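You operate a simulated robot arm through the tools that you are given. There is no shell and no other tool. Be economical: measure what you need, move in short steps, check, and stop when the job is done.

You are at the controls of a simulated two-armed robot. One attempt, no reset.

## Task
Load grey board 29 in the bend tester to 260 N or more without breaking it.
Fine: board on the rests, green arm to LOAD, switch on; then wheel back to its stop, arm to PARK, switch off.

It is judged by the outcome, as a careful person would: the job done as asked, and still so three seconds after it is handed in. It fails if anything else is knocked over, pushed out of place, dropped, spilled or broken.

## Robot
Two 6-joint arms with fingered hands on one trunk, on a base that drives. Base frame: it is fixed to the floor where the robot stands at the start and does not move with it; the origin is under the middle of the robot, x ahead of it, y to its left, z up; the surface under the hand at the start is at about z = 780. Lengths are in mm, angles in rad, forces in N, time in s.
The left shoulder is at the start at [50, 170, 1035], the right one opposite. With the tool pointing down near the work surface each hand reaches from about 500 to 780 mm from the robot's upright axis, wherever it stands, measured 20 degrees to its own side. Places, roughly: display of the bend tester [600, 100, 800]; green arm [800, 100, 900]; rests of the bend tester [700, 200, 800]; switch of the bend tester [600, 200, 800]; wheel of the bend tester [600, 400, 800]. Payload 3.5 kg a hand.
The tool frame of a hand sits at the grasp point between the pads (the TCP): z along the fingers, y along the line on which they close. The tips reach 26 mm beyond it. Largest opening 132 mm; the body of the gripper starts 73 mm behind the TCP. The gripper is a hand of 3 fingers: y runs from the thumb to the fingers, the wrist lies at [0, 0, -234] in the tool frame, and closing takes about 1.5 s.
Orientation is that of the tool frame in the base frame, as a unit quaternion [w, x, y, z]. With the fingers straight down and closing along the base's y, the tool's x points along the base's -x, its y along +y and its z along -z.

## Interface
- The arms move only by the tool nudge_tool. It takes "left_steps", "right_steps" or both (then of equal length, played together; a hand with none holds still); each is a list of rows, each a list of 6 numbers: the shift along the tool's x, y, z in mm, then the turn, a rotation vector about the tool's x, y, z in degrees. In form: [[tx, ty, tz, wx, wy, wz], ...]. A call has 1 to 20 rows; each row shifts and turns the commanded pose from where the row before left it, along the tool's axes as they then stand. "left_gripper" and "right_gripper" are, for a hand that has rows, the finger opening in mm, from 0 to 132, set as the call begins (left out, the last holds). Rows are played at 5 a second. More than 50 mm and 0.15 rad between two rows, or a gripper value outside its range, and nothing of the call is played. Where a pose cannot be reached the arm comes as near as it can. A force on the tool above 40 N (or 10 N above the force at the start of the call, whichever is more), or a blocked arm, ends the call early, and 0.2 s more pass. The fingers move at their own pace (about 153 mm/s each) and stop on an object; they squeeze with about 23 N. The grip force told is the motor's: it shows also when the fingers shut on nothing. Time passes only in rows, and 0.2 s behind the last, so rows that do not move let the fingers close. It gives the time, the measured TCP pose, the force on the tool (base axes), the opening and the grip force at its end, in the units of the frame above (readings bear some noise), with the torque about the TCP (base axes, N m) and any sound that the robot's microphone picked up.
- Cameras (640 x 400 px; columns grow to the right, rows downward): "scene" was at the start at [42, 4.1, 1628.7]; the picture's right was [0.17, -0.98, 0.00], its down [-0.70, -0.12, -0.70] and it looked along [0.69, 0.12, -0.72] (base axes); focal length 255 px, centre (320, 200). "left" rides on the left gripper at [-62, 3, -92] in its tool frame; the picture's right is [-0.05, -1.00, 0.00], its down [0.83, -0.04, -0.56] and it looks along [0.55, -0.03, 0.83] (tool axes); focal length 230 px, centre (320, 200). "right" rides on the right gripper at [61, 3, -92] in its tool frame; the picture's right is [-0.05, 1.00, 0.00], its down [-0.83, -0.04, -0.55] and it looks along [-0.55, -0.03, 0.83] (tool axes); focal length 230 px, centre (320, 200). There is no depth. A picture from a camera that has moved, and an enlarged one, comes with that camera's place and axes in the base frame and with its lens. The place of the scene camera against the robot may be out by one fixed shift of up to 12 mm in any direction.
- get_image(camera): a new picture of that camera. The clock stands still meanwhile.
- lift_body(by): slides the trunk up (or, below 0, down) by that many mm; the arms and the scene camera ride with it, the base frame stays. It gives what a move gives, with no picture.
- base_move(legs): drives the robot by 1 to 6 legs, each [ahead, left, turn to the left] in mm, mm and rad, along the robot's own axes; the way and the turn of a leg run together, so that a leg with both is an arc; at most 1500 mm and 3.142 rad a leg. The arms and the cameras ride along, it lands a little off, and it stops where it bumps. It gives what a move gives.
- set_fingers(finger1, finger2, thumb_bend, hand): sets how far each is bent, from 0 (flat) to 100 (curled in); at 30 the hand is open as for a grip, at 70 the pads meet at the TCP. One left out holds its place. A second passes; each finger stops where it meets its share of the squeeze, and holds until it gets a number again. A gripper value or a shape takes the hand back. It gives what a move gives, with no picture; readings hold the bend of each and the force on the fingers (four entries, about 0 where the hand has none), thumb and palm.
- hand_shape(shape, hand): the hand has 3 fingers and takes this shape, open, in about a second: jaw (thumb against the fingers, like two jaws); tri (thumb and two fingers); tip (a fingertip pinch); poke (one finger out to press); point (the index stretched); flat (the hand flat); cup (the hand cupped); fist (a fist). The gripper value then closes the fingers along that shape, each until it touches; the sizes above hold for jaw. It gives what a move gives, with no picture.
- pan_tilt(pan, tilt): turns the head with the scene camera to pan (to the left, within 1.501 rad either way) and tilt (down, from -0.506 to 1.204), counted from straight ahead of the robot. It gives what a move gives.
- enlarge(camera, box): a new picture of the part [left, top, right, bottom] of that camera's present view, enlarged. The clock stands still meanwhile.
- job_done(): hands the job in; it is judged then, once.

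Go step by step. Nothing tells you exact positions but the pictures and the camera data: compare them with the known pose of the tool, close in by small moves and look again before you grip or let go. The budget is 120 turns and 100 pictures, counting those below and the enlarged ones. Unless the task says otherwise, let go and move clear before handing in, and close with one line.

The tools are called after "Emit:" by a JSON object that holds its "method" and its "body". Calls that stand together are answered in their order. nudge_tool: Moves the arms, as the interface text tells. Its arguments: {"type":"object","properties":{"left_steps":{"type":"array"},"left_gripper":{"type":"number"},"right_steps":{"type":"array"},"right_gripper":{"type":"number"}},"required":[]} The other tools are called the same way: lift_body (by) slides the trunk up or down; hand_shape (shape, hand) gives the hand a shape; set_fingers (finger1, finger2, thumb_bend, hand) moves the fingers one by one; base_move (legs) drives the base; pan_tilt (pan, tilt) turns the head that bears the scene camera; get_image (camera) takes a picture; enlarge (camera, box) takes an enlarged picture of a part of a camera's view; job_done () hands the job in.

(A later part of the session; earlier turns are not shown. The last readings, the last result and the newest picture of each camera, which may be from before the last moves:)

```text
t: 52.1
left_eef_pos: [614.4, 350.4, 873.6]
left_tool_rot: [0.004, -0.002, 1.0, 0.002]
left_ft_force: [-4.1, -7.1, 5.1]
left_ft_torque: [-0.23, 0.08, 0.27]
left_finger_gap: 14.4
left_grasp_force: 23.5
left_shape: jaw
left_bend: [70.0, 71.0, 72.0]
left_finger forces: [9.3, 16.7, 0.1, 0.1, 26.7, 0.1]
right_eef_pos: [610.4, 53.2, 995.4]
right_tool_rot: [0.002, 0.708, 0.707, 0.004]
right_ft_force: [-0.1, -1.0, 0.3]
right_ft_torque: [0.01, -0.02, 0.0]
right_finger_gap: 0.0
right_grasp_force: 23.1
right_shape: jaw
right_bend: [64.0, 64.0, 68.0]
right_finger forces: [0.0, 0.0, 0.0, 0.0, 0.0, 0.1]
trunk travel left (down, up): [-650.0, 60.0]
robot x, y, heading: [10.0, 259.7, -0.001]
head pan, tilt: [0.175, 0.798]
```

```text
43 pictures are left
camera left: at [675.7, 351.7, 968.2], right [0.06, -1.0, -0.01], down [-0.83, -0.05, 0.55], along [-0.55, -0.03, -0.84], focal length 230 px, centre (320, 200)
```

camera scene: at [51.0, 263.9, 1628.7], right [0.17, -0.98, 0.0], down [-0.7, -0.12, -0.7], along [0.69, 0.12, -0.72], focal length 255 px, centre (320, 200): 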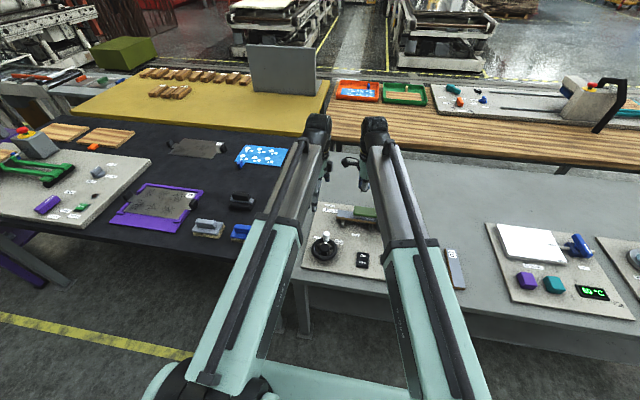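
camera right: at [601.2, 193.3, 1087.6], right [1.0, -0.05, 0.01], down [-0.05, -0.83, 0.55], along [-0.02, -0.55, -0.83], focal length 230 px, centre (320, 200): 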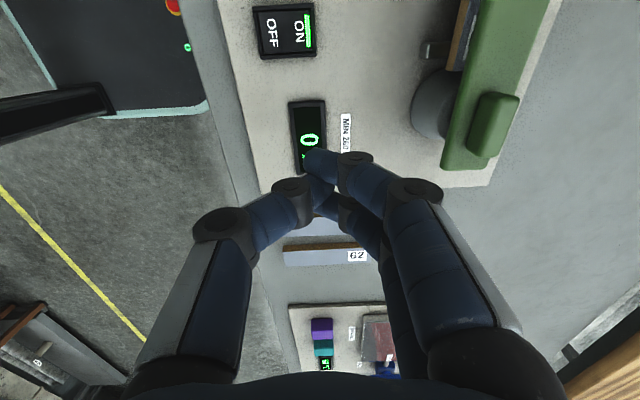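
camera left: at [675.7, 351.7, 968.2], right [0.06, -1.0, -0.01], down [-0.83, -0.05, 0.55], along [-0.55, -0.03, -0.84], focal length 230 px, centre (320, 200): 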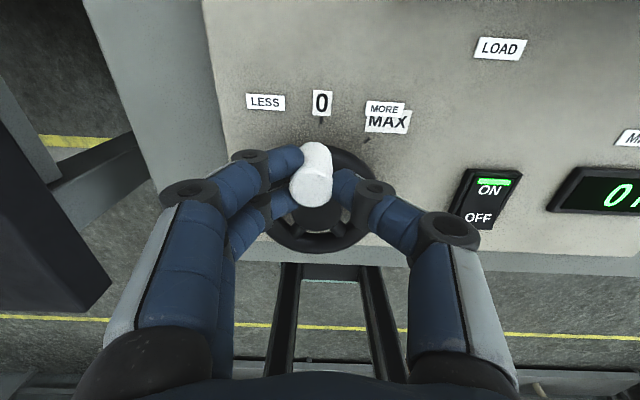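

Little resistance this way so far. I'll push further counter-clockwise to see if the wheel follows.

Emit:
{"method": "nudge_tool", "body": {"left_steps": [[0, 3, 0, 0, 0, 0], [0.5, 3, 0, 0, 0, 0], [0.8, 3, 0, 0, 0, 0], [1, 3, 0, 0, 0, 0]]}}

Emit:
{"method": "get_image", "body": {"camera": "left"}}

Emit:
{"method": "enlarge", "body": {"camera": "scene", "box": [305, 205, 405, 275]}}

```text
t: 53.1
left_eef_pos: [613.6, 361.0, 875.6]
left_tool_rot: [0.004, -0.002, 1.0, 0.004]
left_ft_force: [0.5, -16.3, 4.1]
left_ft_torque: [-0.54, 0.02, 0.65]
left_finger_gap: 14.5
left_grasp_force: 23.3
left_shape: jaw
left_bend: [71.0, 71.0, 72.0]
left_finger forces: [7.9, 24.6, 0.0, 0.0, 35.0, 0.1]
right_eef_pos: [611.8, 51.5, 994.5]
right_tool_rot: [0.001, 0.708, 0.706, 0.003]
right_ft_force: [0.3, -0.3, 0.2]
right_ft_torque: [0.0, 0.03, -0.04]
right_finger_gap: 0.0
right_grasp_force: 22.9
right_shape: jaw
right_bend: [64.0, 64.0, 68.0]
right_finger forces: [0.1, 0.1, 0.1, 0.0, 0.0, 0.1]
trunk travel left (down, up): [-650.0, 60.0]
robot x, y, heading: [13.2, 258.0, -0.0]
head pan, tilt: [0.175, 0.798]
```

```text
42 pictures are left
camera left: at [674.2, 363.8, 968.5], right [0.06, -1.0, -0.01], down [-0.83, -0.05, 0.55], along [-0.55, -0.03, -0.84], focal length 230 px, centre (320, 200)
```

left: 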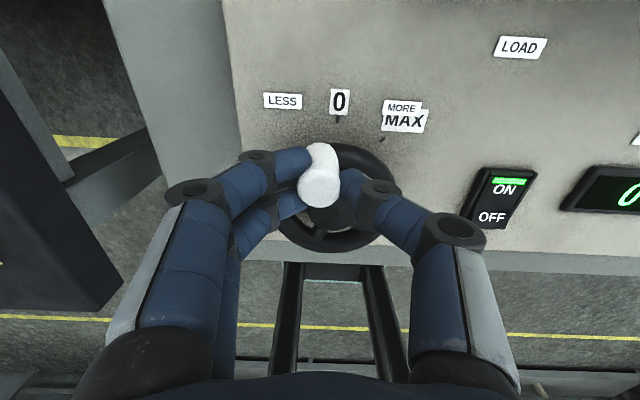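

```text
5.71 times, centred on (355, 240) of scene
camera zoom: at [51.2, 262.1, 1628.7], right [0.17, -0.98, 0.0], down [-0.7, -0.12, -0.7], along [0.69, 0.12, -0.72], focal length 1455 px, centre (120, -29)
```

zoom: 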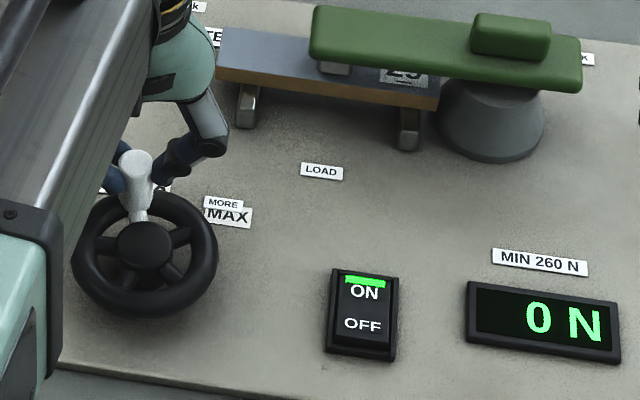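

The wheel follows counter-clockwise (about 15° so far) with the display still 0. I'll go on carefully along the arc, watching the display.

Emit:
{"method": "nudge_tool", "body": {"left_steps": [[1.5, 4, 0, 0, 0, 0], [1.9, 3.9, 0, 0, 0, 0], [2.3, 3.6, 0, 0, 0, 0], [2.6, 3.4, 0, 0, 0, 0]]}}

Emit:
{"method": "enlarge", "body": {"camera": "scene", "box": [305, 205, 405, 275]}}

```text
t: 54.1
left_eef_pos: [604.6, 377.1, 874.9]
left_tool_rot: [0.003, -0.002, 1.0, 0.003]
left_ft_force: [-4.3, -18.7, -7.9]
left_ft_torque: [-0.44, 0.02, 0.37]
left_finger_gap: 12.8
left_grasp_force: 22.8
left_shape: jaw
left_bend: [72.0, 71.0, 70.0]
left_finger forces: [7.1, 17.5, 0.1, 0.0, 26.8, 0.0]
right_eef_pos: [609.6, 52.7, 995.6]
right_tool_rot: [0.0, 0.708, 0.707, 0.004]
right_ft_force: [0.2, 0.1, -0.5]
right_ft_torque: [0.01, 0.01, 0.01]
right_finger_gap: 0.0
right_grasp_force: 22.7
right_shape: jaw
right_bend: [64.0, 64.0, 68.0]
right_finger forces: [0.0, 0.0, 0.0, 0.1, 0.0, 0.1]
trunk travel left (down, up): [-650.0, 60.0]
robot x, y, heading: [7.8, 258.5, -0.003]
head pan, tilt: [0.175, 0.798]
```

```text
5.71 times, centred on (355, 240) of scene
camera zoom: at [51.5, 262.1, 1628.5], right [0.17, -0.98, 0.0], down [-0.7, -0.12, -0.7], along [0.69, 0.12, -0.72], focal length 1455 px, centre (120, -29)
```

zoom: 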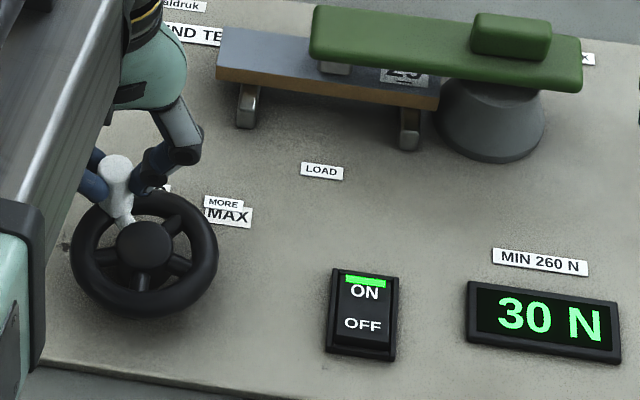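

Counter-clockwise loads it: 30 N. I'll continue 24° more and read again.

Emit:
{"method": "nudge_tool", "body": {"left_steps": [[3, 3, 0, 0, 0, 0], [3.3, 2.7, 0, 0, 0, 0], [3.6, 2.3, 0, 0, 0, 0], [3.8, 1.9, 0, 0, 0, 0]]}}

Emit:
{"method": "enlarge", "body": {"camera": "scene", "box": [305, 205, 405, 275]}}

```text
t: 55.1
left_eef_pos: [590.5, 386.8, 874.3]
left_tool_rot: [0.004, -0.002, 1.0, 0.004]
left_ft_force: [2.8, -15.3, -4.1]
left_ft_torque: [-0.31, -0.11, 0.34]
left_finger_gap: 13.0
left_grasp_force: 22.7
left_shape: jaw
left_bend: [72.0, 73.0, 70.0]
left_finger forces: [9.3, 8.3, 0.0, 0.0, 24.0, 0.0]
right_eef_pos: [611.0, 53.9, 993.9]
right_tool_rot: [0.002, 0.707, 0.707, 0.003]
right_ft_force: [0.3, -0.6, 0.4]
right_ft_torque: [0.04, 0.02, -0.01]
right_finger_gap: 0.0
right_grasp_force: 22.8
right_shape: jaw
right_bend: [64.0, 64.0, 68.0]
right_finger forces: [0.0, 0.1, 0.0, 0.0, 0.0, 0.0]
trunk travel left (down, up): [-650.0, 60.0]
robot x, y, heading: [9.8, 258.0, 0.0]
head pan, tilt: [0.175, 0.798]
```

```text
5.71 times, centred on (355, 240) of scene
camera zoom: at [51.8, 262.6, 1628.7], right [0.17, -0.98, 0.0], down [-0.7, -0.12, -0.7], along [0.69, 0.12, -0.72], focal length 1455 px, centre (120, -29)
```

zoom: 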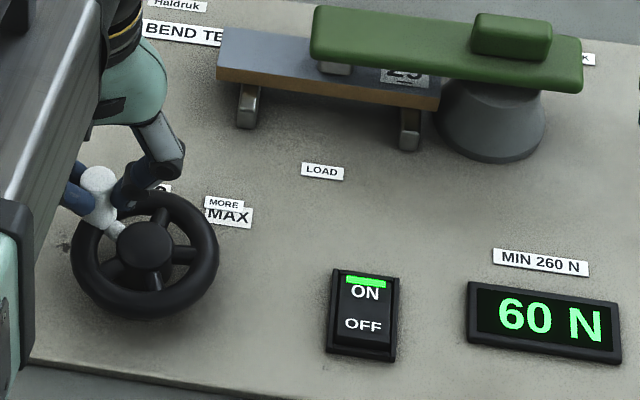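

60 N at about 66°, roughly 1.25 N per degree. I'll go on, turning the hand along with the wheel so the thumb keeps pushing squarely.

Emit:
{"method": "nudge_tool", "body": {"left_steps": [[4, 1.5, 0, 0, 0, -8], [3.95, 1.7, 0, 0, 0, -8], [3.9, 1.8, 0, 0, 0, -8], [3.8, 1.95, 0, 0, 0, -8]]}}

Emit:
{"method": "enlarge", "body": {"camera": "scene", "box": [305, 205, 405, 275]}}

```text
t: 56.1
left_eef_pos: [573.4, 390.9, 875.0]
left_tool_rot: [0.003, -0.279, 0.96, 0.003]
left_ft_force: [0.5, -15.3, -2.1]
left_ft_torque: [-0.25, -0.07, -0.03]
left_finger_gap: 13.2
left_grasp_force: 23.0
left_shape: jaw
left_bend: [72.0, 73.0, 70.0]
left_finger forces: [10.1, 8.1, 0.1, 0.0, 26.5, 0.0]
right_eef_pos: [611.5, 54.0, 995.1]
right_tool_rot: [0.002, 0.708, 0.707, 0.003]
right_ft_force: [0.0, -0.3, 0.0]
right_ft_torque: [-0.02, -0.02, 0.0]
right_finger_gap: 0.1
right_grasp_force: 23.5
right_shape: jaw
right_bend: [64.0, 64.0, 68.0]
right_finger forces: [0.1, 0.1, 0.1, 0.0, 0.0, 0.1]
trunk travel left (down, up): [-650.0, 60.0]
robot x, y, heading: [9.6, 262.1, 0.0]
head pan, tilt: [0.175, 0.798]
```

```text
5.71 times, centred on (355, 240) of scene
camera zoom: at [51.4, 262.5, 1628.6], right [0.17, -0.98, 0.0], down [-0.7, -0.12, -0.7], along [0.69, 0.12, -0.72], focal length 1455 px, centre (120, -29)
```

zoom: 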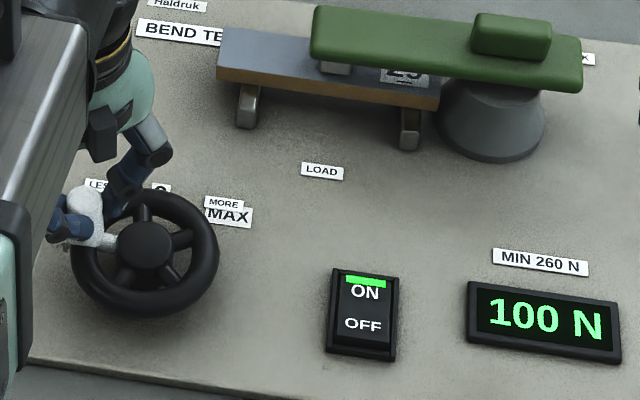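

100 N at about 91°. I'll continue with a slight inward correction.

Emit:
{"method": "nudge_tool", "body": {"left_steps": [[4.05, 1.55, 0, 0, 0, -8], [4, 1.7, 0, 0, 0, -8], [3.9, 1.8, 0, 0, 0, -8], [3.9, 1.9, 0, 0, 0, -8]]}}

Emit:
{"method": "enlarge", "body": {"camera": "scene", "box": [305, 205, 405, 275]}}

```text
t: 57.1
left_eef_pos: [557.4, 385.0, 875.2]
left_tool_rot: [0.005, -0.533, 0.846, 0.002]
left_ft_force: [-1.7, -12.4, -2.4]
left_ft_torque: [-0.14, 0.03, -0.35]
left_finger_gap: 13.0
left_grasp_force: 23.3
left_shape: jaw
left_bend: [72.0, 73.0, 70.0]
left_finger forces: [16.0, 7.4, 0.0, 0.0, 25.9, 0.1]
right_eef_pos: [611.8, 53.8, 994.8]
right_tool_rot: [0.003, 0.707, 0.707, 0.003]
right_ft_force: [0.2, -0.2, 1.0]
right_ft_torque: [-0.01, -0.03, 0.03]
right_finger_gap: 0.0
right_grasp_force: 23.3
right_shape: jaw
right_bend: [64.0, 64.0, 68.0]
right_finger forces: [0.1, 0.0, 0.1, 0.1, 0.1, 0.0]
trunk travel left (down, up): [-650.0, 60.0]
robot x, y, heading: [8.8, 260.8, 0.004]
head pan, tilt: [0.175, 0.798]
```

```text
5.71 times, centred on (355, 240) of scene
camera zoom: at [51.3, 262.8, 1628.7], right [0.17, -0.98, 0.0], down [-0.7, -0.12, -0.7], along [0.69, 0.12, -0.72], focal length 1455 px, centre (120, -29)
```

zoom: 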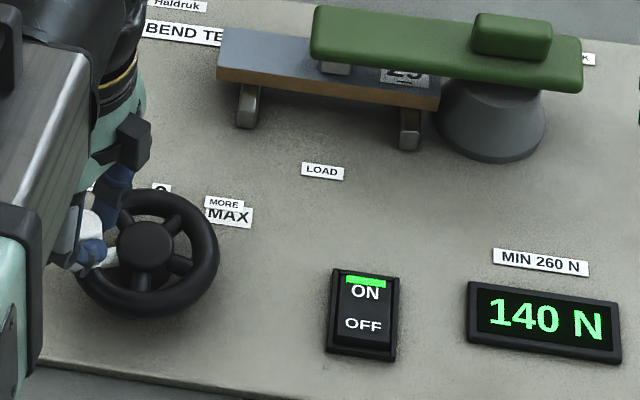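

140 N at about 115°. Continuing another 24° with less hand rotation.

Emit:
{"method": "nudge_tool", "body": {"left_steps": [[3.6, 2.3, 0, 0, 0, -3], [3.7, 2.1, 0, 0, 0, -3], [3.8, 1.9, 0, 0, 0, -3], [3.9, 1.75, 0, 0, 0, -3]]}}

Emit:
{"method": "enlarge", "body": {"camera": "scene", "box": [305, 205, 405, 275]}}

```text
t: 58.1
left_eef_pos: [546.6, 377.8, 875.5]
left_tool_rot: [0.004, -0.616, 0.787, 0.0]
left_ft_force: [6.9, 0.5, 2.3]
left_ft_torque: [0.07, -0.08, 0.16]
left_finger_gap: 13.1
left_grasp_force: 22.9
left_shape: jaw
left_bend: [72.0, 73.0, 70.0]
left_finger forces: [13.1, 7.2, 0.0, 0.1, 22.2, 0.0]
right_eef_pos: [611.2, 54.4, 993.6]
right_tool_rot: [0.002, 0.707, 0.707, 0.003]
right_ft_force: [-0.5, 0.2, -0.8]
right_ft_torque: [-0.02, 0.02, -0.02]
right_finger_gap: 0.1
right_grasp_force: 22.9
right_shape: jaw
right_bend: [64.0, 64.0, 68.0]
right_finger forces: [0.0, 0.0, 0.0, 0.0, 0.0, 0.0]
trunk travel left (down, up): [-650.0, 60.0]
robot x, y, heading: [9.0, 260.6, 0.005]
head pan, tilt: [0.175, 0.798]
```

```text
5.71 times, centred on (355, 240) of scene
camera zoom: at [52.0, 264.2, 1628.7], right [0.17, -0.98, 0.0], down [-0.7, -0.12, -0.7], along [0.69, 0.12, -0.72], focal length 1455 px, centre (120, -29)
```

zoom: 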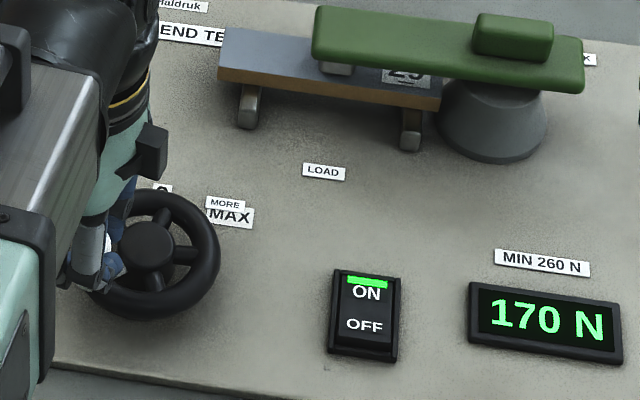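

170 N at about 134°. Next 24°, without turning the hand further.

Emit:
{"method": "nudge_tool", "body": {"left_steps": [[3.75, 2.1, 0, 0, 0, 0], [3.95, 1.7, 0, 0, 0, 0], [4.1, 1.3, 0, 0, 0, 0], [4.2, 0.85, 0, 0, 0, 0]]}}

Emit:
{"method": "enlarge", "body": {"camera": "scene", "box": [305, 205, 405, 275]}}

```text
t: 59.1
left_eef_pos: [538.0, 374.0, 874.1]
left_tool_rot: [0.004, -0.614, 0.789, -0.002]
left_ft_force: [22.6, -10.8, 4.8]
left_ft_torque: [-0.14, -0.57, 0.18]
left_finger_gap: 14.2
left_grasp_force: 23.0
left_shape: jaw
left_bend: [72.0, 74.0, 70.0]
left_finger forces: [7.3, 8.9, 0.0, 0.0, 27.9, 0.1]
left hand out of reach, approached as far as the arm can: row 1, 2, 3, 4
right_eef_pos: [611.4, 53.0, 994.2]
right_tool_rot: [0.002, 0.708, 0.706, 0.003]
right_ft_force: [0.9, 0.1, -0.1]
right_ft_torque: [0.0, 0.01, 0.03]
right_finger_gap: 0.0
right_grasp_force: 23.1
right_shape: jaw
right_bend: [64.0, 64.0, 68.0]
right_finger forces: [0.1, 0.1, 0.1, 0.1, 0.0, 0.0]
trunk travel left (down, up): [-650.0, 60.0]
robot x, y, heading: [7.3, 259.2, 0.003]
head pan, tilt: [0.175, 0.798]
```

```text
5.71 times, centred on (355, 240) of scene
camera zoom: at [53.3, 262.7, 1628.6], right [0.17, -0.98, 0.0], down [-0.71, -0.12, -0.7], along [0.69, 0.12, -0.72], focal length 1455 px, centre (120, -29)
```

zoom: 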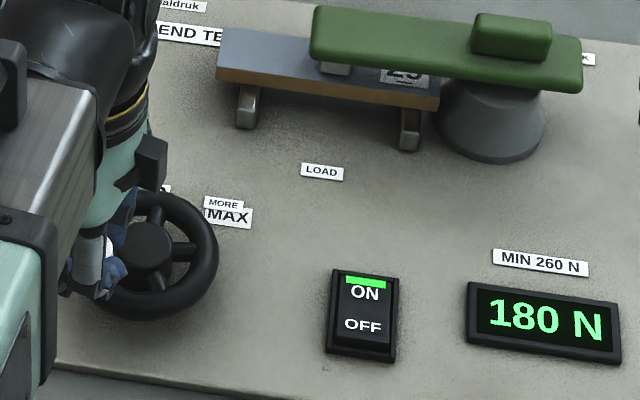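

The rotated hand reached its limit. I'll turn the hand back about the knob (32°) to regain reach, then look.

Emit:
{"method": "nudge_tool", "body": {"left_steps": [[0, 0, 0, 0, 0, 8], [0, 0, 0, 0, 0, 8], [0, 0, 0, 0, 0, 8], [0, 0, 0, 0, 0, 8]]}}

Emit:
{"method": "enlarge", "body": {"camera": "scene", "box": [305, 205, 405, 275]}}

```text
t: 60.1
left_eef_pos: [535.5, 375.6, 873.4]
left_tool_rot: [0.005, -0.375, 0.927, 0.002]
left_ft_force: [11.4, -4.8, -0.5]
left_ft_torque: [-0.04, -0.24, 0.14]
left_finger_gap: 12.9
left_grasp_force: 23.0
left_shape: jaw
left_bend: [72.0, 75.0, 70.0]
left_finger forces: [11.9, 0.0, 0.1, 0.1, 18.7, 0.1]
right_eef_pos: [612.0, 55.2, 993.4]
right_tool_rot: [0.002, 0.708, 0.706, 0.003]
right_ft_force: [0.1, 0.2, 0.9]
right_ft_torque: [-0.02, 0.02, 0.02]
right_finger_gap: 0.1
right_grasp_force: 22.9
right_shape: jaw
right_bend: [64.0, 64.0, 68.0]
right_finger forces: [0.0, 0.0, 0.0, 0.1, 0.0, 0.0]
trunk travel left (down, up): [-650.0, 60.0]
robot x, y, heading: [7.8, 262.5, 0.002]
head pan, tilt: [0.175, 0.798]
```

```text
5.71 times, centred on (355, 240) of scene
camera zoom: at [52.4, 263.7, 1628.6], right [0.17, -0.98, 0.0], down [-0.71, -0.12, -0.7], along [0.69, 0.12, -0.72], focal length 1455 px, centre (120, -29)
```

zoom: 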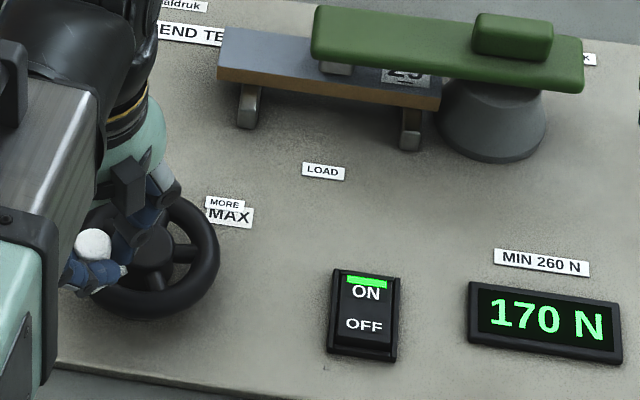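

The knob has slipped to one side of the grip, but the wheel holds its place at 170 N. I'll open slightly, rotate the hand back to straight, and look before regripping.

Emit:
{"method": "nudge_tool", "body": {"left_steps": [[0, 0, 0, 0, 0, 0], [0, 0, 0, 0, 0, 0], [0, 0, 0, 0, 0, 0], [0, 0, 0, 0, 0, 7.3], [0, 0, 0, 0, 0, 7.3], [0, 0, 0, 0, 0, 7.3], [0, 0, 0, 0, 0, 7.3], [0, 0, 0, 0, 0, 7.3], [0, 0, 0, 0, 0, 7.3]], "left_gripper": 64}}

Emit:
{"method": "get_image", "body": {"camera": "left"}}

Emit:
{"method": "enlarge", "body": {"camera": "scene", "box": [305, 205, 405, 275]}}

```text
t: 62.1
left_eef_pos: [536.0, 377.6, 874.0]
left_tool_rot: [0.003, -0.002, 1.0, 0.004]
left_ft_force: [-0.7, -0.1, -0.3]
left_ft_torque: [-0.01, 0.01, -0.01]
left_finger_gap: 63.3
left_grasp_force: 0.1
left_shape: jaw
left_bend: [73.0, 73.0, 70.0]
left_finger forces: [0.1, 0.0, 0.0, 0.0, 0.1, 0.0]
right_eef_pos: [611.6, 53.6, 995.2]
right_tool_rot: [0.002, 0.708, 0.706, 0.003]
right_ft_force: [0.0, -0.2, 0.0]
right_ft_torque: [-0.01, 0.0, 0.0]
right_finger_gap: 0.0
right_grasp_force: 22.8
right_shape: jaw
right_bend: [64.0, 64.0, 68.0]
right_finger forces: [0.0, 0.1, 0.0, 0.0, 0.0, 0.0]
trunk travel left (down, up): [-650.0, 60.0]
robot x, y, heading: [11.2, 260.5, -0.005]
head pan, tilt: [0.175, 0.798]
```

```text
33 pictures are left
camera left: at [598.4, 378.7, 967.7], right [0.06, -1.0, -0.01], down [-0.83, -0.05, 0.55], along [-0.55, -0.03, -0.84], focal length 230 px, centre (320, 200)
```

left: 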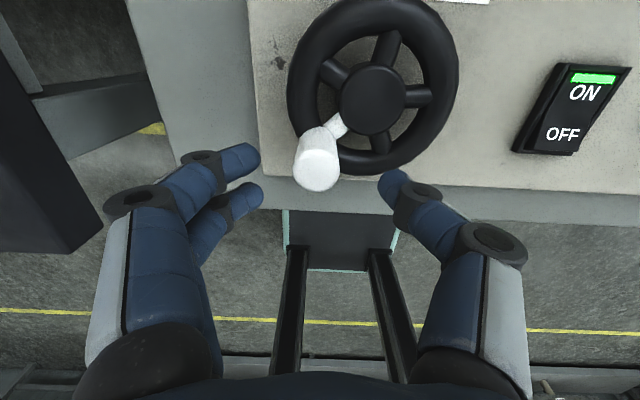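

```text
5.71 times, centred on (355, 240) of scene
camera zoom: at [51.3, 264.1, 1628.7], right [0.17, -0.98, 0.0], down [-0.7, -0.12, -0.7], along [0.69, 0.12, -0.72], focal length 1455 px, centre (120, -29)
```

zoom: 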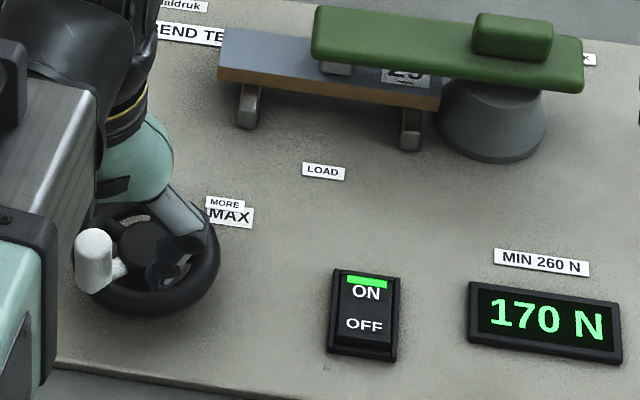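

The knob is at about (551, 377), hub about (577, 350), and it held at 170 N. I'll shift 14 mm forward and grip again.

Emit:
{"method": "nudge_tool", "body": {"left_steps": [[-7, 0, 0, 0, 0, 0], [-7, 0, 0, 0, 0, 0]]}}

Emit:
{"method": "nudge_tool", "body": {"left_steps": [[0, 0, 0, 0, 0, 0], [0, 0, 0, 0, 0, 0], [0, 0, 0, 0, 0, 0], [0, 0, 0, 0, 0, 0], [0, 0, 0, 0, 0, 0], [0, 0, 0, 0, 0, 0]], "left_gripper": 0}}

Emit:
{"method": "get_image", "body": {"camera": "left"}}

```text
t: 62.7
left_eef_pos: [550.7, 376.4, 874.1]
left_tool_rot: [0.003, -0.003, 1.0, 0.004]
left_ft_force: [0.0, -0.3, -0.2]
left_ft_torque: [-0.04, 0.0, -0.01]
left_finger_gap: 63.2
left_grasp_force: 0.1
left_shape: jaw
left_bend: [73.0, 73.0, 70.0]
left_finger forces: [0.0, 0.1, 0.0, 0.0, 0.0, 0.1]
right_eef_pos: [611.5, 53.7, 995.0]
right_tool_rot: [0.001, 0.707, 0.707, 0.003]
right_ft_force: [-0.1, 0.5, -0.9]
right_ft_torque: [-0.01, 0.01, 0.0]
right_finger_gap: 0.0
right_grasp_force: 23.0
right_shape: jaw
right_bend: [64.0, 64.0, 68.0]
right_finger forces: [0.0, 0.0, 0.0, 0.0, 0.0, 0.0]
trunk travel left (down, up): [-650.0, 60.0]
robot x, y, heading: [8.2, 259.1, 0.004]
head pan, tilt: [0.175, 0.798]
```

```text
t: 64.1
left_eef_pos: [550.7, 376.2, 873.8]
left_tool_rot: [0.003, -0.004, 1.0, 0.003]
left_ft_force: [3.6, -2.2, -2.2]
left_ft_torque: [-0.09, -0.03, 0.01]
left_finger_gap: 11.5
left_grasp_force: 22.7
left_shape: jaw
left_bend: [71.0, 73.0, 70.0]
left_finger forces: [8.9, 11.4, 0.0, 0.0, 20.9, 0.1]
right_eef_pos: [612.3, 53.8, 994.2]
right_tool_rot: [0.002, 0.708, 0.706, 0.003]
right_ft_force: [0.7, -0.8, 0.1]
right_ft_torque: [0.03, -0.01, 0.03]
right_finger_gap: 0.1
right_grasp_force: 22.9
right_shape: jaw
right_bend: [64.0, 64.0, 68.0]
right_finger forces: [0.1, 0.0, 0.0, 0.0, 0.0, 0.0]
trunk travel left (down, up): [-650.0, 60.0]
robot x, y, heading: [5.7, 262.7, 0.0]
head pan, tilt: [0.175, 0.798]
```

```text
31 pictures are left
camera left: at [612.7, 378.6, 967.6], right [0.06, -1.0, -0.01], down [-0.83, -0.05, 0.55], along [-0.55, -0.03, -0.84], focal length 230 px, centre (320, 200)
```

left: 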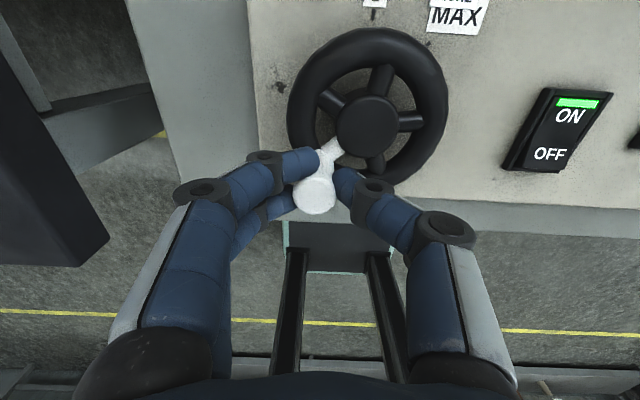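

Good grip again. Continuing the turn along the arc.

Emit:
{"method": "nudge_tool", "body": {"left_steps": [[2.6, -3, 0, 0, 0, 0], [2.3, -3.3, 0, 0, 0, 0], [1.9, -3.5, 0, 0, 0, 0], [1.6, -3.7, 0, 0, 0, 0]]}}

Emit:
{"method": "enlarge", "body": {"camera": "scene", "box": [305, 205, 405, 275]}}

```text
t: 65.1
left_eef_pos: [543.1, 364.3, 874.6]
left_tool_rot: [0.004, -0.005, 1.0, 0.003]
left_ft_force: [8.5, 11.6, 2.2]
left_ft_torque: [0.34, -0.13, 0.44]
left_finger_gap: 11.9
left_grasp_force: 22.9
left_shape: jaw
left_bend: [71.0, 72.0, 70.0]
left_finger forces: [15.1, 24.1, 0.0, 0.0, 22.1, 0.0]
right_eef_pos: [612.2, 55.5, 994.1]
right_tool_rot: [0.003, 0.707, 0.707, 0.002]
right_ft_force: [0.6, -0.5, 0.1]
right_ft_torque: [-0.02, 0.0, 0.0]
right_finger_gap: 0.3
right_grasp_force: 23.5
right_shape: jaw
right_bend: [64.0, 64.0, 68.0]
right_finger forces: [0.0, 0.0, 0.0, 0.0, 0.1, 0.0]
trunk travel left (down, up): [-650.0, 60.0]
robot x, y, heading: [12.0, 259.0, 0.002]
head pan, tilt: [0.175, 0.798]
```

```text
5.71 times, centred on (355, 240) of scene
camera zoom: at [52.1, 265.4, 1628.7], right [0.17, -0.98, 0.0], down [-0.71, -0.13, -0.7], along [0.69, 0.12, -0.72], focal length 1455 px, centre (120, -29)
```

zoom: 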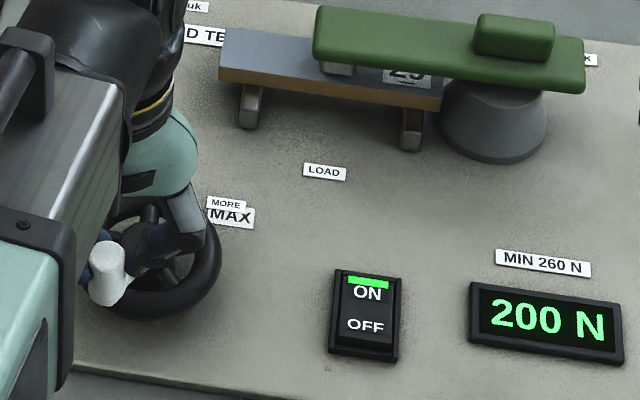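

200 N. Another 18°.

Emit:
{"method": "nudge_tool", "body": {"left_steps": [[1.2, -3.8, 0, 0, 0, 0], [0.8, -3.9, 0, 0, 0, 0], [0.4, -4, 0, 0, 0, 0]]}}

Emit:
{"method": "enlarge", "body": {"camera": "scene", "box": [305, 205, 405, 275]}}

```text
t: 65.9
left_eef_pos: [537.4, 352.2, 873.9]
left_tool_rot: [0.003, -0.005, 1.0, 0.003]
left_ft_force: [-8.7, 17.4, 5.9]
left_ft_torque: [0.58, 0.11, 0.6]
left_finger_gap: 12.9
left_grasp_force: 23.3
left_shape: jaw
left_bend: [71.0, 72.0, 71.0]
left_finger forces: [17.1, 30.2, 0.1, 0.0, 18.4, 0.1]
right_eef_pos: [609.9, 56.3, 995.1]
right_tool_rot: [0.002, 0.709, 0.706, 0.004]
right_ft_force: [0.0, -0.2, 0.2]
right_ft_torque: [0.0, -0.01, 0.0]
right_finger_gap: 0.1
right_grasp_force: 23.3
right_shape: jaw
right_bend: [64.0, 64.0, 68.0]
right_finger forces: [0.1, 0.1, 0.0, 0.1, 0.1, 0.1]
trunk travel left (down, up): [-650.0, 60.0]
robot x, y, heading: [9.1, 261.0, -0.002]
head pan, tilt: [0.175, 0.798]
```

```text
5.71 times, centred on (355, 240) of scene
camera zoom: at [49.6, 265.9, 1628.8], right [0.17, -0.98, 0.0], down [-0.7, -0.13, -0.7], along [0.69, 0.12, -0.72], focal length 1455 px, centre (120, -29)
```

zoom: 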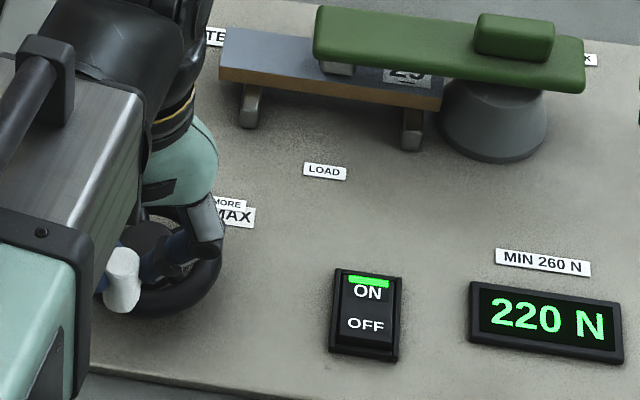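

220 N. Another 18°.

Emit:
{"method": "nudge_tool", "body": {"left_steps": [[0.5, -4, 0, 0, 0, 0], [0.2, -4, 0, 0, 0, 0], [-0.2, -3.9, 0, 0, 0, 0]]}}

Emit:
{"method": "enlarge", "body": {"camera": "scene", "box": [305, 205, 405, 275]}}

```text
t: 66.7
left_eef_pos: [535.2, 338.7, 874.3]
left_tool_rot: [0.001, -0.004, 1.0, 0.004]
left_ft_force: [-30.0, 17.1, 5.6]
left_ft_torque: [0.53, 0.47, 0.93]
left_finger_gap: 13.2
left_grasp_force: 22.8
left_shape: jaw
left_bend: [70.0, 72.0, 71.0]
left_finger forces: [19.4, 44.0, 0.0, 0.0, 16.6, 0.0]
right_eef_pos: [608.7, 56.5, 997.3]
right_tool_rot: [0.004, 0.708, 0.706, 0.004]
right_ft_force: [0.2, 0.1, 0.0]
right_ft_torque: [-0.01, -0.05, 0.0]
right_finger_gap: 0.0
right_grasp_force: 22.8
right_shape: jaw
right_bend: [64.0, 64.0, 68.0]
right_finger forces: [0.0, 0.0, 0.0, 0.1, 0.1, 0.1]
trunk travel left (down, up): [-650.0, 60.0]
robot x, y, heading: [8.4, 259.2, -0.0]
head pan, tilt: [0.175, 0.798]
```

```text
5.71 times, centred on (355, 240) of scene
camera zoom: at [47.5, 265.7, 1628.7], right [0.17, -0.98, 0.0], down [-0.7, -0.13, -0.7], along [0.69, 0.12, -0.71], focal length 1455 px, centre (120, -29)
```

zoom: 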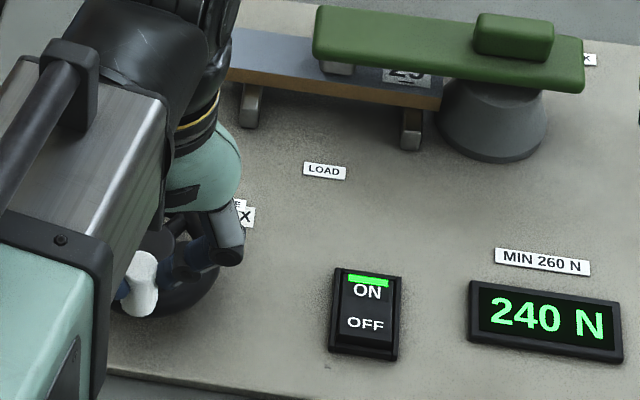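

240 N, but there's a 30 N radial pull. I'll ease the hand outward 4 mm and look.

Emit:
{"method": "nudge_tool", "body": {"left_steps": [[2, 0, 0, 0, 0, 0], [2, 0, 0, 0, 0, 0]]}}

Emit:
{"method": "get_image", "body": {"camera": "left"}}

```text
t: 67.3
left_eef_pos: [534.4, 339.7, 875.1]
left_tool_rot: [0.003, -0.004, 1.0, 0.003]
left_ft_force: [-17.8, 13.7, 9.1]
left_ft_torque: [0.46, 0.28, 0.7]
left_finger_gap: 13.3
left_grasp_force: 23.2
left_shape: jaw
left_bend: [70.0, 72.0, 71.0]
left_finger forces: [21.7, 37.4, 0.0, 0.1, 18.2, 0.1]
right_eef_pos: [610.0, 54.8, 996.4]
right_tool_rot: [0.003, 0.707, 0.707, 0.003]
right_ft_force: [0.6, -0.2, 0.5]
right_ft_torque: [0.01, -0.01, 0.0]
right_finger_gap: 0.2
right_grasp_force: 23.0
right_shape: jaw
right_bend: [64.0, 64.0, 68.0]
right_finger forces: [0.1, 0.0, 0.0, 0.0, 0.0, 0.0]
trunk travel left (down, up): [-650.0, 60.0]
robot x, y, heading: [8.7, 259.8, 0.001]
head pan, tilt: [0.175, 0.798]
```

```text
27 pictures are left
camera left: at [595.9, 342.0, 968.1], right [0.06, -1.0, -0.01], down [-0.83, -0.05, 0.55], along [-0.55, -0.03, -0.84], focal length 230 px, centre (320, 200)
```

left: 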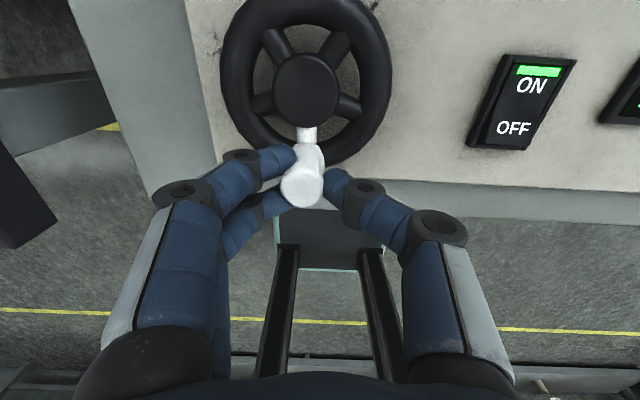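

Fine: the knob is about at 185°. Easing outward a little more while continuing.

Emit:
{"method": "nudge_tool", "body": {"left_steps": [[1.5, -3.5, 0, 0, 0, 0], [1, -3.5, 0, 0, 0, 0], [0.5, -3.5, 0, 0, 0, 0]]}}

Emit:
{"method": "enlarge", "body": {"camera": "scene", "box": [305, 205, 405, 275]}}

```text
t: 68.1
left_eef_pos: [533.3, 327.6, 874.3]
left_tool_rot: [0.005, -0.004, 1.0, 0.004]
left_ft_force: [-5.1, 8.3, 6.3]
left_ft_torque: [0.35, -0.01, 0.44]
left_finger_gap: 12.2
left_grasp_force: 23.0
left_shape: jaw
left_bend: [70.0, 72.0, 71.0]
left_finger forces: [22.2, 24.2, 0.0, 0.0, 18.7, 0.1]
right_eef_pos: [609.2, 55.6, 995.4]
right_tool_rot: [0.003, 0.708, 0.707, 0.002]
right_ft_force: [-1.0, -0.2, -0.7]
right_ft_torque: [0.04, 0.01, 0.0]
right_finger_gap: 0.0
right_grasp_force: 22.7
right_shape: jaw
right_bend: [64.0, 64.0, 68.0]
right_finger forces: [0.0, 0.0, 0.0, 0.0, 0.0, 0.1]
trunk travel left (down, up): [-650.0, 60.0]
robot x, y, heading: [14.5, 258.9, 0.001]
head pan, tilt: [0.175, 0.798]
```

```text
5.71 times, centred on (355, 240) of scene
camera zoom: at [50.4, 264.9, 1628.7], right [0.17, -0.98, 0.0], down [-0.7, -0.13, -0.7], along [0.69, 0.12, -0.72], focal length 1455 px, centre (120, -29)
```

zoom: 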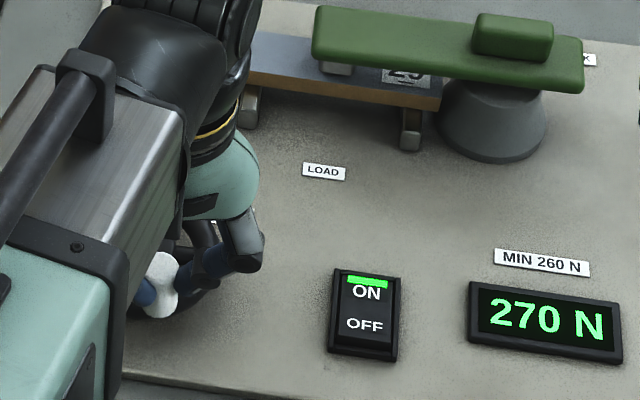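

270 N and the board is intact. Now I'll wind the wheel back clockwise.

Emit:
{"method": "nudge_tool", "body": {"left_steps": [[1.5, 4, 0, 0, 0, 0], [1, 4, 0, 0, 0, 0], [0, 6, 0, 0, 0, 0], [-0.8, 7, 0, 0, 0, 0], [-2.2, 7.5, 0, 0, 0, 0], [-3.5, 7, 0, 0, 0, 0], [-4, 6, 0, 0, 0, 0]]}}

Emit:
{"method": "enlarge", "body": {"camera": "scene", "box": [305, 205, 405, 275]}}

```text
t: 69.7
left_eef_pos: [539.8, 372.2, 873.8]
left_tool_rot: [0.002, -0.005, 1.0, 0.005]
left_ft_force: [-15.9, -3.3, 9.3]
left_ft_torque: [0.02, 0.31, -0.43]
left_finger_gap: 13.8
left_grasp_force: 23.5
left_shape: jaw
left_bend: [70.0, 75.0, 70.0]
left_finger forces: [27.9, 20.6, 0.0, 0.0, 27.7, 0.0]
right_eef_pos: [608.9, 54.8, 995.1]
right_tool_rot: [0.002, 0.708, 0.707, 0.004]
right_ft_force: [0.1, 0.5, 0.0]
right_ft_torque: [0.02, 0.03, 0.0]
right_finger_gap: 0.0
right_grasp_force: 22.8
right_shape: jaw
right_bend: [64.0, 64.0, 68.0]
right_finger forces: [0.0, 0.0, 0.0, 0.0, 0.1, 0.0]
trunk travel left (down, up): [-650.0, 60.0]
robot x, y, heading: [6.9, 257.4, 0.003]
head pan, tilt: [0.175, 0.798]
```

```text
5.71 times, centred on (355, 240) of scene
camera zoom: at [48.8, 263.7, 1628.7], right [0.17, -0.98, 0.0], down [-0.7, -0.12, -0.7], along [0.69, 0.12, -0.71], focal length 1455 px, centre (120, -29)
```

zoom: 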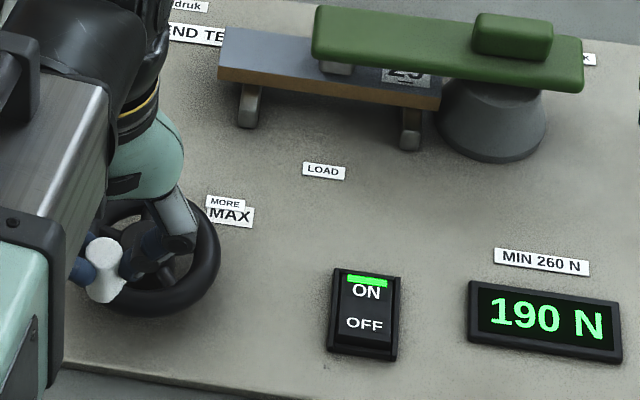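

Reading falls as expected (190 N). I'll continue, turning the hand so the fingers push squarely through the far side.

Emit:
{"method": "nudge_tool", "body": {"left_steps": [[-5, 6.2, 0, 0, 0, -8], [-6.9, 4.1, 0, 0, 0, -8], [-7.9, 1.5, 0, 0, 0, -8], [-7.9, -1.2, 0, 0, 0, -8], [-7, -3.9, 0, 0, 0, -8]]}}

Emit:
{"method": "enlarge", "body": {"camera": "scene", "box": [305, 205, 405, 275]}}

```text
t: 70.9
left_eef_pos: [574.6, 389.0, 874.3]
left_tool_rot: [0.005, -0.348, 0.938, 0.003]
left_ft_force: [-5.4, 11.9, 13.0]
left_ft_torque: [0.32, 0.48, -0.26]
left_finger_gap: 11.4
left_grasp_force: 23.2
left_shape: jaw
left_bend: [74.0, 74.0, 71.0]
left_finger forces: [0.1, 20.1, 0.0, 0.1, 11.8, 0.0]
right_eef_pos: [609.9, 56.1, 996.1]
right_tool_rot: [0.003, 0.708, 0.707, 0.003]
right_ft_force: [-0.6, -0.3, -0.3]
right_ft_torque: [0.02, 0.02, 0.0]
right_finger_gap: 0.0
right_grasp_force: 22.7
right_shape: jaw
right_bend: [64.0, 64.0, 68.0]
right_finger forces: [0.1, 0.0, 0.1, 0.0, 0.0, 0.0]
trunk travel left (down, up): [-650.0, 60.0]
robot x, y, heading: [10.3, 263.9, -0.002]
head pan, tilt: [0.175, 0.798]
```

```text
5.71 times, centred on (355, 240) of scene
camera zoom: at [49.5, 265.3, 1628.8], right [0.17, -0.98, 0.0], down [-0.7, -0.13, -0.7], along [0.69, 0.12, -0.71], focal length 1455 px, centre (120, -29)
```

zoom: 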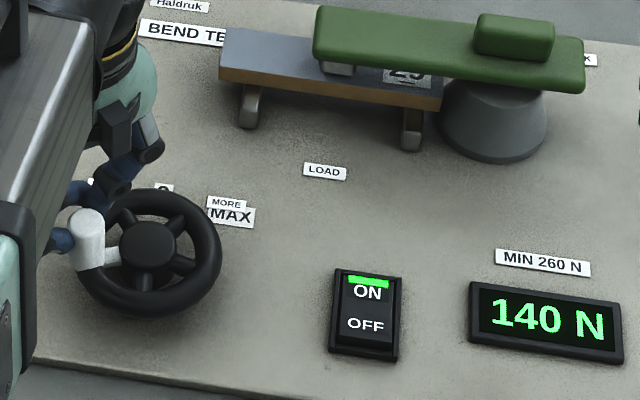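

The hand slid ahead of the knob (wheel at 140 N). I'll open, look and regrip.

Emit:
{"method": "nudge_tool", "body": {"left_steps": [[0, 0, 0, 0, 0, 0], [0, 0, 0, 0, 0, 0], [0, 0, 0, 0, 0, 0]], "left_gripper": 64}}

Emit:
{"method": "get_image", "body": {"camera": "left"}}

```text
t: 71.7
left_eef_pos: [575.6, 386.2, 873.0]
left_tool_rot: [0.005, -0.346, 0.938, 0.002]
left_ft_force: [-0.1, -1.4, -0.2]
left_ft_torque: [0.01, -0.02, 0.02]
left_finger_gap: 63.4
left_grasp_force: 0.1
left_shape: jaw
left_bend: [73.0, 73.0, 70.0]
left_finger forces: [0.0, 0.0, 0.0, 0.0, 0.0, 0.0]
right_eef_pos: [611.1, 53.3, 994.1]
right_tool_rot: [0.002, 0.707, 0.707, 0.003]
right_ft_force: [0.7, 0.1, -0.3]
right_ft_torque: [0.03, 0.0, 0.04]
right_finger_gap: 0.4
right_grasp_force: 23.0
right_shape: jaw
right_bend: [64.0, 64.0, 68.0]
right_finger forces: [0.0, 0.1, 0.0, 0.0, 0.0, 0.1]
trunk travel left (down, up): [-650.0, 60.0]
robot x, y, heading: [11.4, 258.1, 0.001]
head pan, tilt: [0.175, 0.798]
```

```text
23 pictures are left
camera left: at [619.9, 427.5, 967.0], right [0.69, -0.73, 0.0], down [-0.61, -0.58, 0.55], along [-0.4, -0.38, -0.84], focal length 230 px, centre (320, 200)
```

left: 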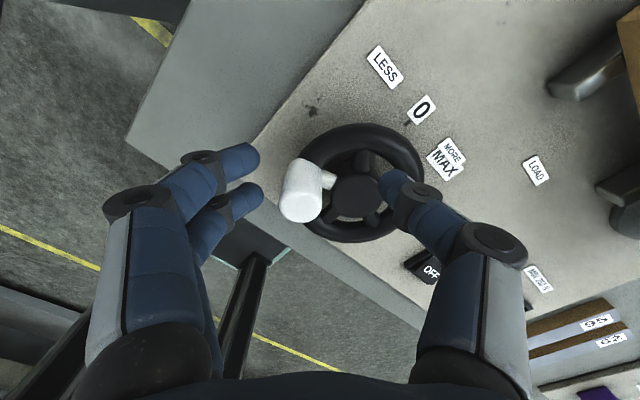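

The knob sits about 9 mm toward the fingers and 5 mm along x in the tool frame. Shifting and regripping.

Emit:
{"method": "nudge_tool", "body": {"left_steps": [[5, 8, 0, 0, 0, 0]]}}

Emit:
{"method": "nudge_tool", "body": {"left_steps": [[0, 0, 0, 0, 0, 0], [0, 0, 0, 0, 0, 0], [0, 0, 0, 0, 0, 0], [0, 0, 0, 0, 0, 0], [0, 0, 0, 0, 0, 0], [0, 0, 0, 0, 0, 0]], "left_gripper": 0}}

```text
t: 72.1
left_eef_pos: [566.4, 391.6, 872.9]
left_tool_rot: [0.006, -0.345, 0.938, 0.002]
left_ft_force: [0.0, 0.4, 0.0]
left_ft_torque: [-0.02, -0.02, 0.02]
left_finger_gap: 63.4
left_grasp_force: 0.1
left_shape: jaw
left_bend: [73.0, 73.0, 70.0]
left_finger forces: [0.1, 0.0, 0.0, 0.0, 0.1, 0.0]
right_eef_pos: [609.7, 54.3, 995.4]
right_tool_rot: [0.002, 0.708, 0.706, 0.003]
right_ft_force: [-0.2, 1.0, -0.1]
right_ft_torque: [-0.01, 0.01, -0.01]
right_finger_gap: 0.0
right_grasp_force: 23.6
right_shape: jaw
right_bend: [64.0, 64.0, 68.0]
right_finger forces: [0.0, 0.0, 0.0, 0.0, 0.0, 0.0]
trunk travel left (down, up): [-650.0, 60.0]
robot x, y, heading: [7.6, 260.0, 0.004]
head pan, tilt: [0.175, 0.798]
```

```text
t: 73.5
left_eef_pos: [564.7, 390.0, 871.6]
left_tool_rot: [0.004, -0.344, 0.939, 0.002]
left_ft_force: [1.7, -4.5, -2.9]
left_ft_torque: [-0.09, 0.02, 0.04]
left_finger_gap: 8.8
left_grasp_force: 23.3
left_shape: jaw
left_bend: [71.0, 72.0, 70.0]
left_finger forces: [0.1, 13.1, 0.0, 0.0, 19.0, 0.0]
right_eef_pos: [611.0, 55.0, 993.7]
right_tool_rot: [0.001, 0.708, 0.706, 0.003]
right_ft_force: [0.8, 0.1, 0.3]
right_ft_torque: [0.02, -0.01, 0.02]
right_finger_gap: 0.0
right_grasp_force: 22.9
right_shape: jaw
right_bend: [64.0, 64.0, 68.0]
right_finger forces: [0.1, 0.0, 0.0, 0.0, 0.0, 0.0]
trunk travel left (down, up): [-650.0, 60.0]
robot x, y, heading: [12.3, 260.0, 0.004]
head pan, tilt: [0.175, 0.798]
```

Only one finger bears on the knob, so I need to shift further along tool x. I'll reopen, shift 8 mm and close again.

Emit:
{"method": "nudge_tool", "body": {"left_steps": [[0, 0, 0, 0, 0, 0], [0, 0, 0, 0, 0, 0], [8, 0, 0, 0, 0, 0]], "left_gripper": 50}}

Emit:
{"method": "nudge_tool", "body": {"left_steps": [[0, 0, 0, 0, 0, 0], [0, 0, 0, 0, 0, 0], [0, 0, 0, 0, 0, 0], [0, 0, 0, 0, 0, 0], [0, 0, 0, 0, 0, 0]], "left_gripper": 0}}

```text
t: 74.3
left_eef_pos: [560.3, 386.5, 872.0]
left_tool_rot: [0.006, -0.346, 0.938, 0.003]
left_ft_force: [-0.4, 0.6, 0.0]
left_ft_torque: [0.0, 0.01, 0.04]
left_finger_gap: 49.4
left_grasp_force: 0.1
left_shape: jaw
left_bend: [73.0, 74.0, 70.0]
left_finger forces: [0.0, 0.0, 0.1, 0.0, 0.1, 0.1]
right_eef_pos: [611.4, 54.1, 995.1]
right_tool_rot: [0.002, 0.708, 0.706, 0.003]
right_ft_force: [0.2, 0.0, 0.3]
right_ft_torque: [-0.01, -0.03, 0.0]
right_finger_gap: 0.1
right_grasp_force: 23.0
right_shape: jaw
right_bend: [64.0, 64.0, 68.0]
right_finger forces: [0.0, 0.0, 0.0, 0.0, 0.0, 0.0]
trunk travel left (down, up): [-650.0, 60.0]
robot x, y, heading: [11.1, 261.3, 0.001]
head pan, tilt: [0.175, 0.798]
```

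```text
t: 75.5
left_eef_pos: [560.4, 385.2, 874.1]
left_tool_rot: [0.004, -0.346, 0.938, 0.002]
left_ft_force: [-1.1, 0.6, -3.1]
left_ft_torque: [0.02, 0.01, -0.03]
left_finger_gap: 14.0
left_grasp_force: 23.0
left_shape: jaw
left_bend: [72.0, 72.0, 70.0]
left_finger forces: [10.6, 10.4, 0.1, 0.0, 20.1, 0.0]
right_eef_pos: [610.6, 54.9, 994.4]
right_tool_rot: [0.002, 0.708, 0.706, 0.003]
right_ft_force: [-0.1, -0.4, -0.3]
right_ft_torque: [-0.03, 0.02, 0.03]
right_finger_gap: 0.0
right_grasp_force: 23.0
right_shape: jaw
right_bend: [64.0, 64.0, 68.0]
right_finger forces: [0.1, 0.0, 0.0, 0.1, 0.0, 0.1]
trunk travel left (down, up): [-650.0, 60.0]
robot x, y, heading: [8.3, 261.5, -0.0]
head pan, tilt: [0.175, 0.798]
```

Now a balanced grip. Continuing clockwise with the hand turning to keep the fingers pushing.

Emit:
{"method": "nudge_tool", "body": {"left_steps": [[-5.8, -2.1, 0, 0, 0, -6], [-5.1, -3.6, 0, 0, 0, -6], [-4, -4.75, 0, 0, 0, -6], [-2.6, -5.6, 0, 0, 0, -6], [-1.2, -6.1, 0, 0, 0, 8], [-1.1, -6.1, 0, 0, 0, 8], [-1, -6.1, 0, 0, 0, 8]]}}

Emit:
{"method": "enlarge", "body": {"camera": "scene", "box": [305, 205, 405, 275]}}

```text
t: 77.1
left_eef_pos: [600.3, 383.6, 873.7]
left_tool_rot: [0.006, -0.345, 0.938, 0.002]
left_ft_force: [4.4, 19.9, -6.2]
left_ft_torque: [0.39, 0.02, -0.37]
left_finger_gap: 12.6
left_grasp_force: 23.3
left_shape: jaw
left_bend: [72.0, 70.0, 71.0]
left_finger forces: [20.7, 15.1, 0.0, 0.1, 12.2, 0.0]
right_eef_pos: [611.3, 55.7, 994.6]
right_tool_rot: [0.002, 0.708, 0.707, 0.002]
right_ft_force: [-0.1, -0.1, 0.5]
right_ft_torque: [0.02, 0.0, 0.0]
right_finger_gap: 0.0
right_grasp_force: 22.7
right_shape: jaw
right_bend: [64.0, 64.0, 68.0]
right_finger forces: [0.1, 0.1, 0.0, 0.0, 0.1, 0.0]
trunk travel left (down, up): [-650.0, 60.0]
robot x, y, heading: [11.2, 259.8, 0.001]
head pan, tilt: [0.175, 0.798]
```

```text
5.71 times, centred on (355, 240) of scene
camera zoom: at [52.4, 266.3, 1628.6], right [0.17, -0.98, 0.0], down [-0.71, -0.13, -0.7], along [0.69, 0.12, -0.72], focal length 1455 px, centre (120, -29)
```

zoom: 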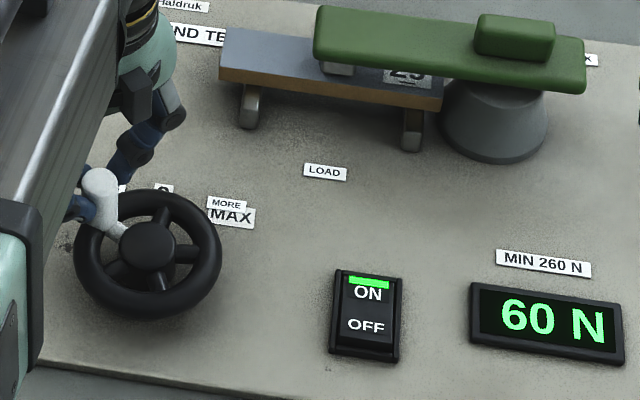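

60 N left. Continuing towards the stop.

Emit:
{"method": "nudge_tool", "body": {"left_steps": [[-1, -6.2, 0, 0, 0, 8], [-1, -6.2, 0, 0, 0, 8], [-1, -6.2, 0, 0, 0, 8], [-1, -6.2, 0, 0, 0, 8], [-0.9, -5, 0, 0, 0, 7], [0, -3, 0, 0, 0, 0]]}}

Emit:
{"method": "enlarge", "body": {"camera": "scene", "box": [305, 205, 405, 275]}}

```text
t: 78.5
left_eef_pos: [619.5, 353.0, 874.2]
left_tool_rot: [0.004, -0.012, 1.0, 0.003]
left_ft_force: [5.2, 6.5, -5.8]
left_ft_torque: [0.16, -0.09, -0.24]
left_finger_gap: 11.7
left_grasp_force: 22.5
left_shape: jaw
left_bend: [73.0, 70.0, 71.0]
left_finger forces: [6.6, 14.2, 0.1, 0.0, 12.9, 0.1]
right_eef_pos: [610.6, 54.7, 994.3]
right_tool_rot: [0.003, 0.707, 0.707, 0.004]
right_ft_force: [0.9, 0.1, -0.2]
right_ft_torque: [0.02, 0.0, 0.01]
right_finger_gap: 0.0
right_grasp_force: 22.9
right_shape: jaw
right_bend: [64.0, 64.0, 68.0]
right_finger forces: [0.0, 0.1, 0.0, 0.1, 0.1, 0.1]
trunk travel left (down, up): [-650.0, 60.0]
robot x, y, heading: [10.3, 260.1, -0.006]
head pan, tilt: [0.175, 0.798]
```

```text
5.71 times, centred on (355, 240) of scene
camera zoom: at [52.3, 264.6, 1628.7], right [0.17, -0.98, 0.0], down [-0.71, -0.12, -0.7], along [0.69, 0.12, -0.72], focal length 1455 px, centre (120, -29)
```

zoom: 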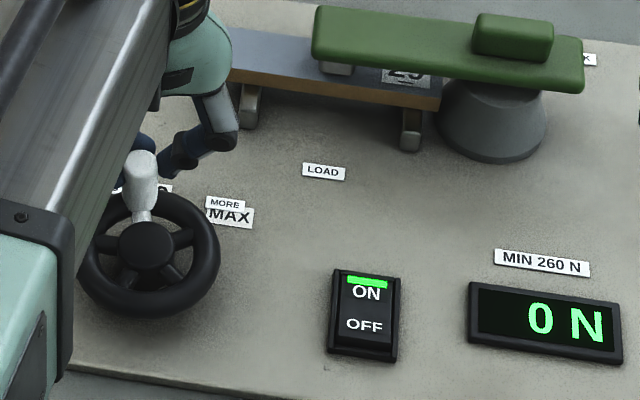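

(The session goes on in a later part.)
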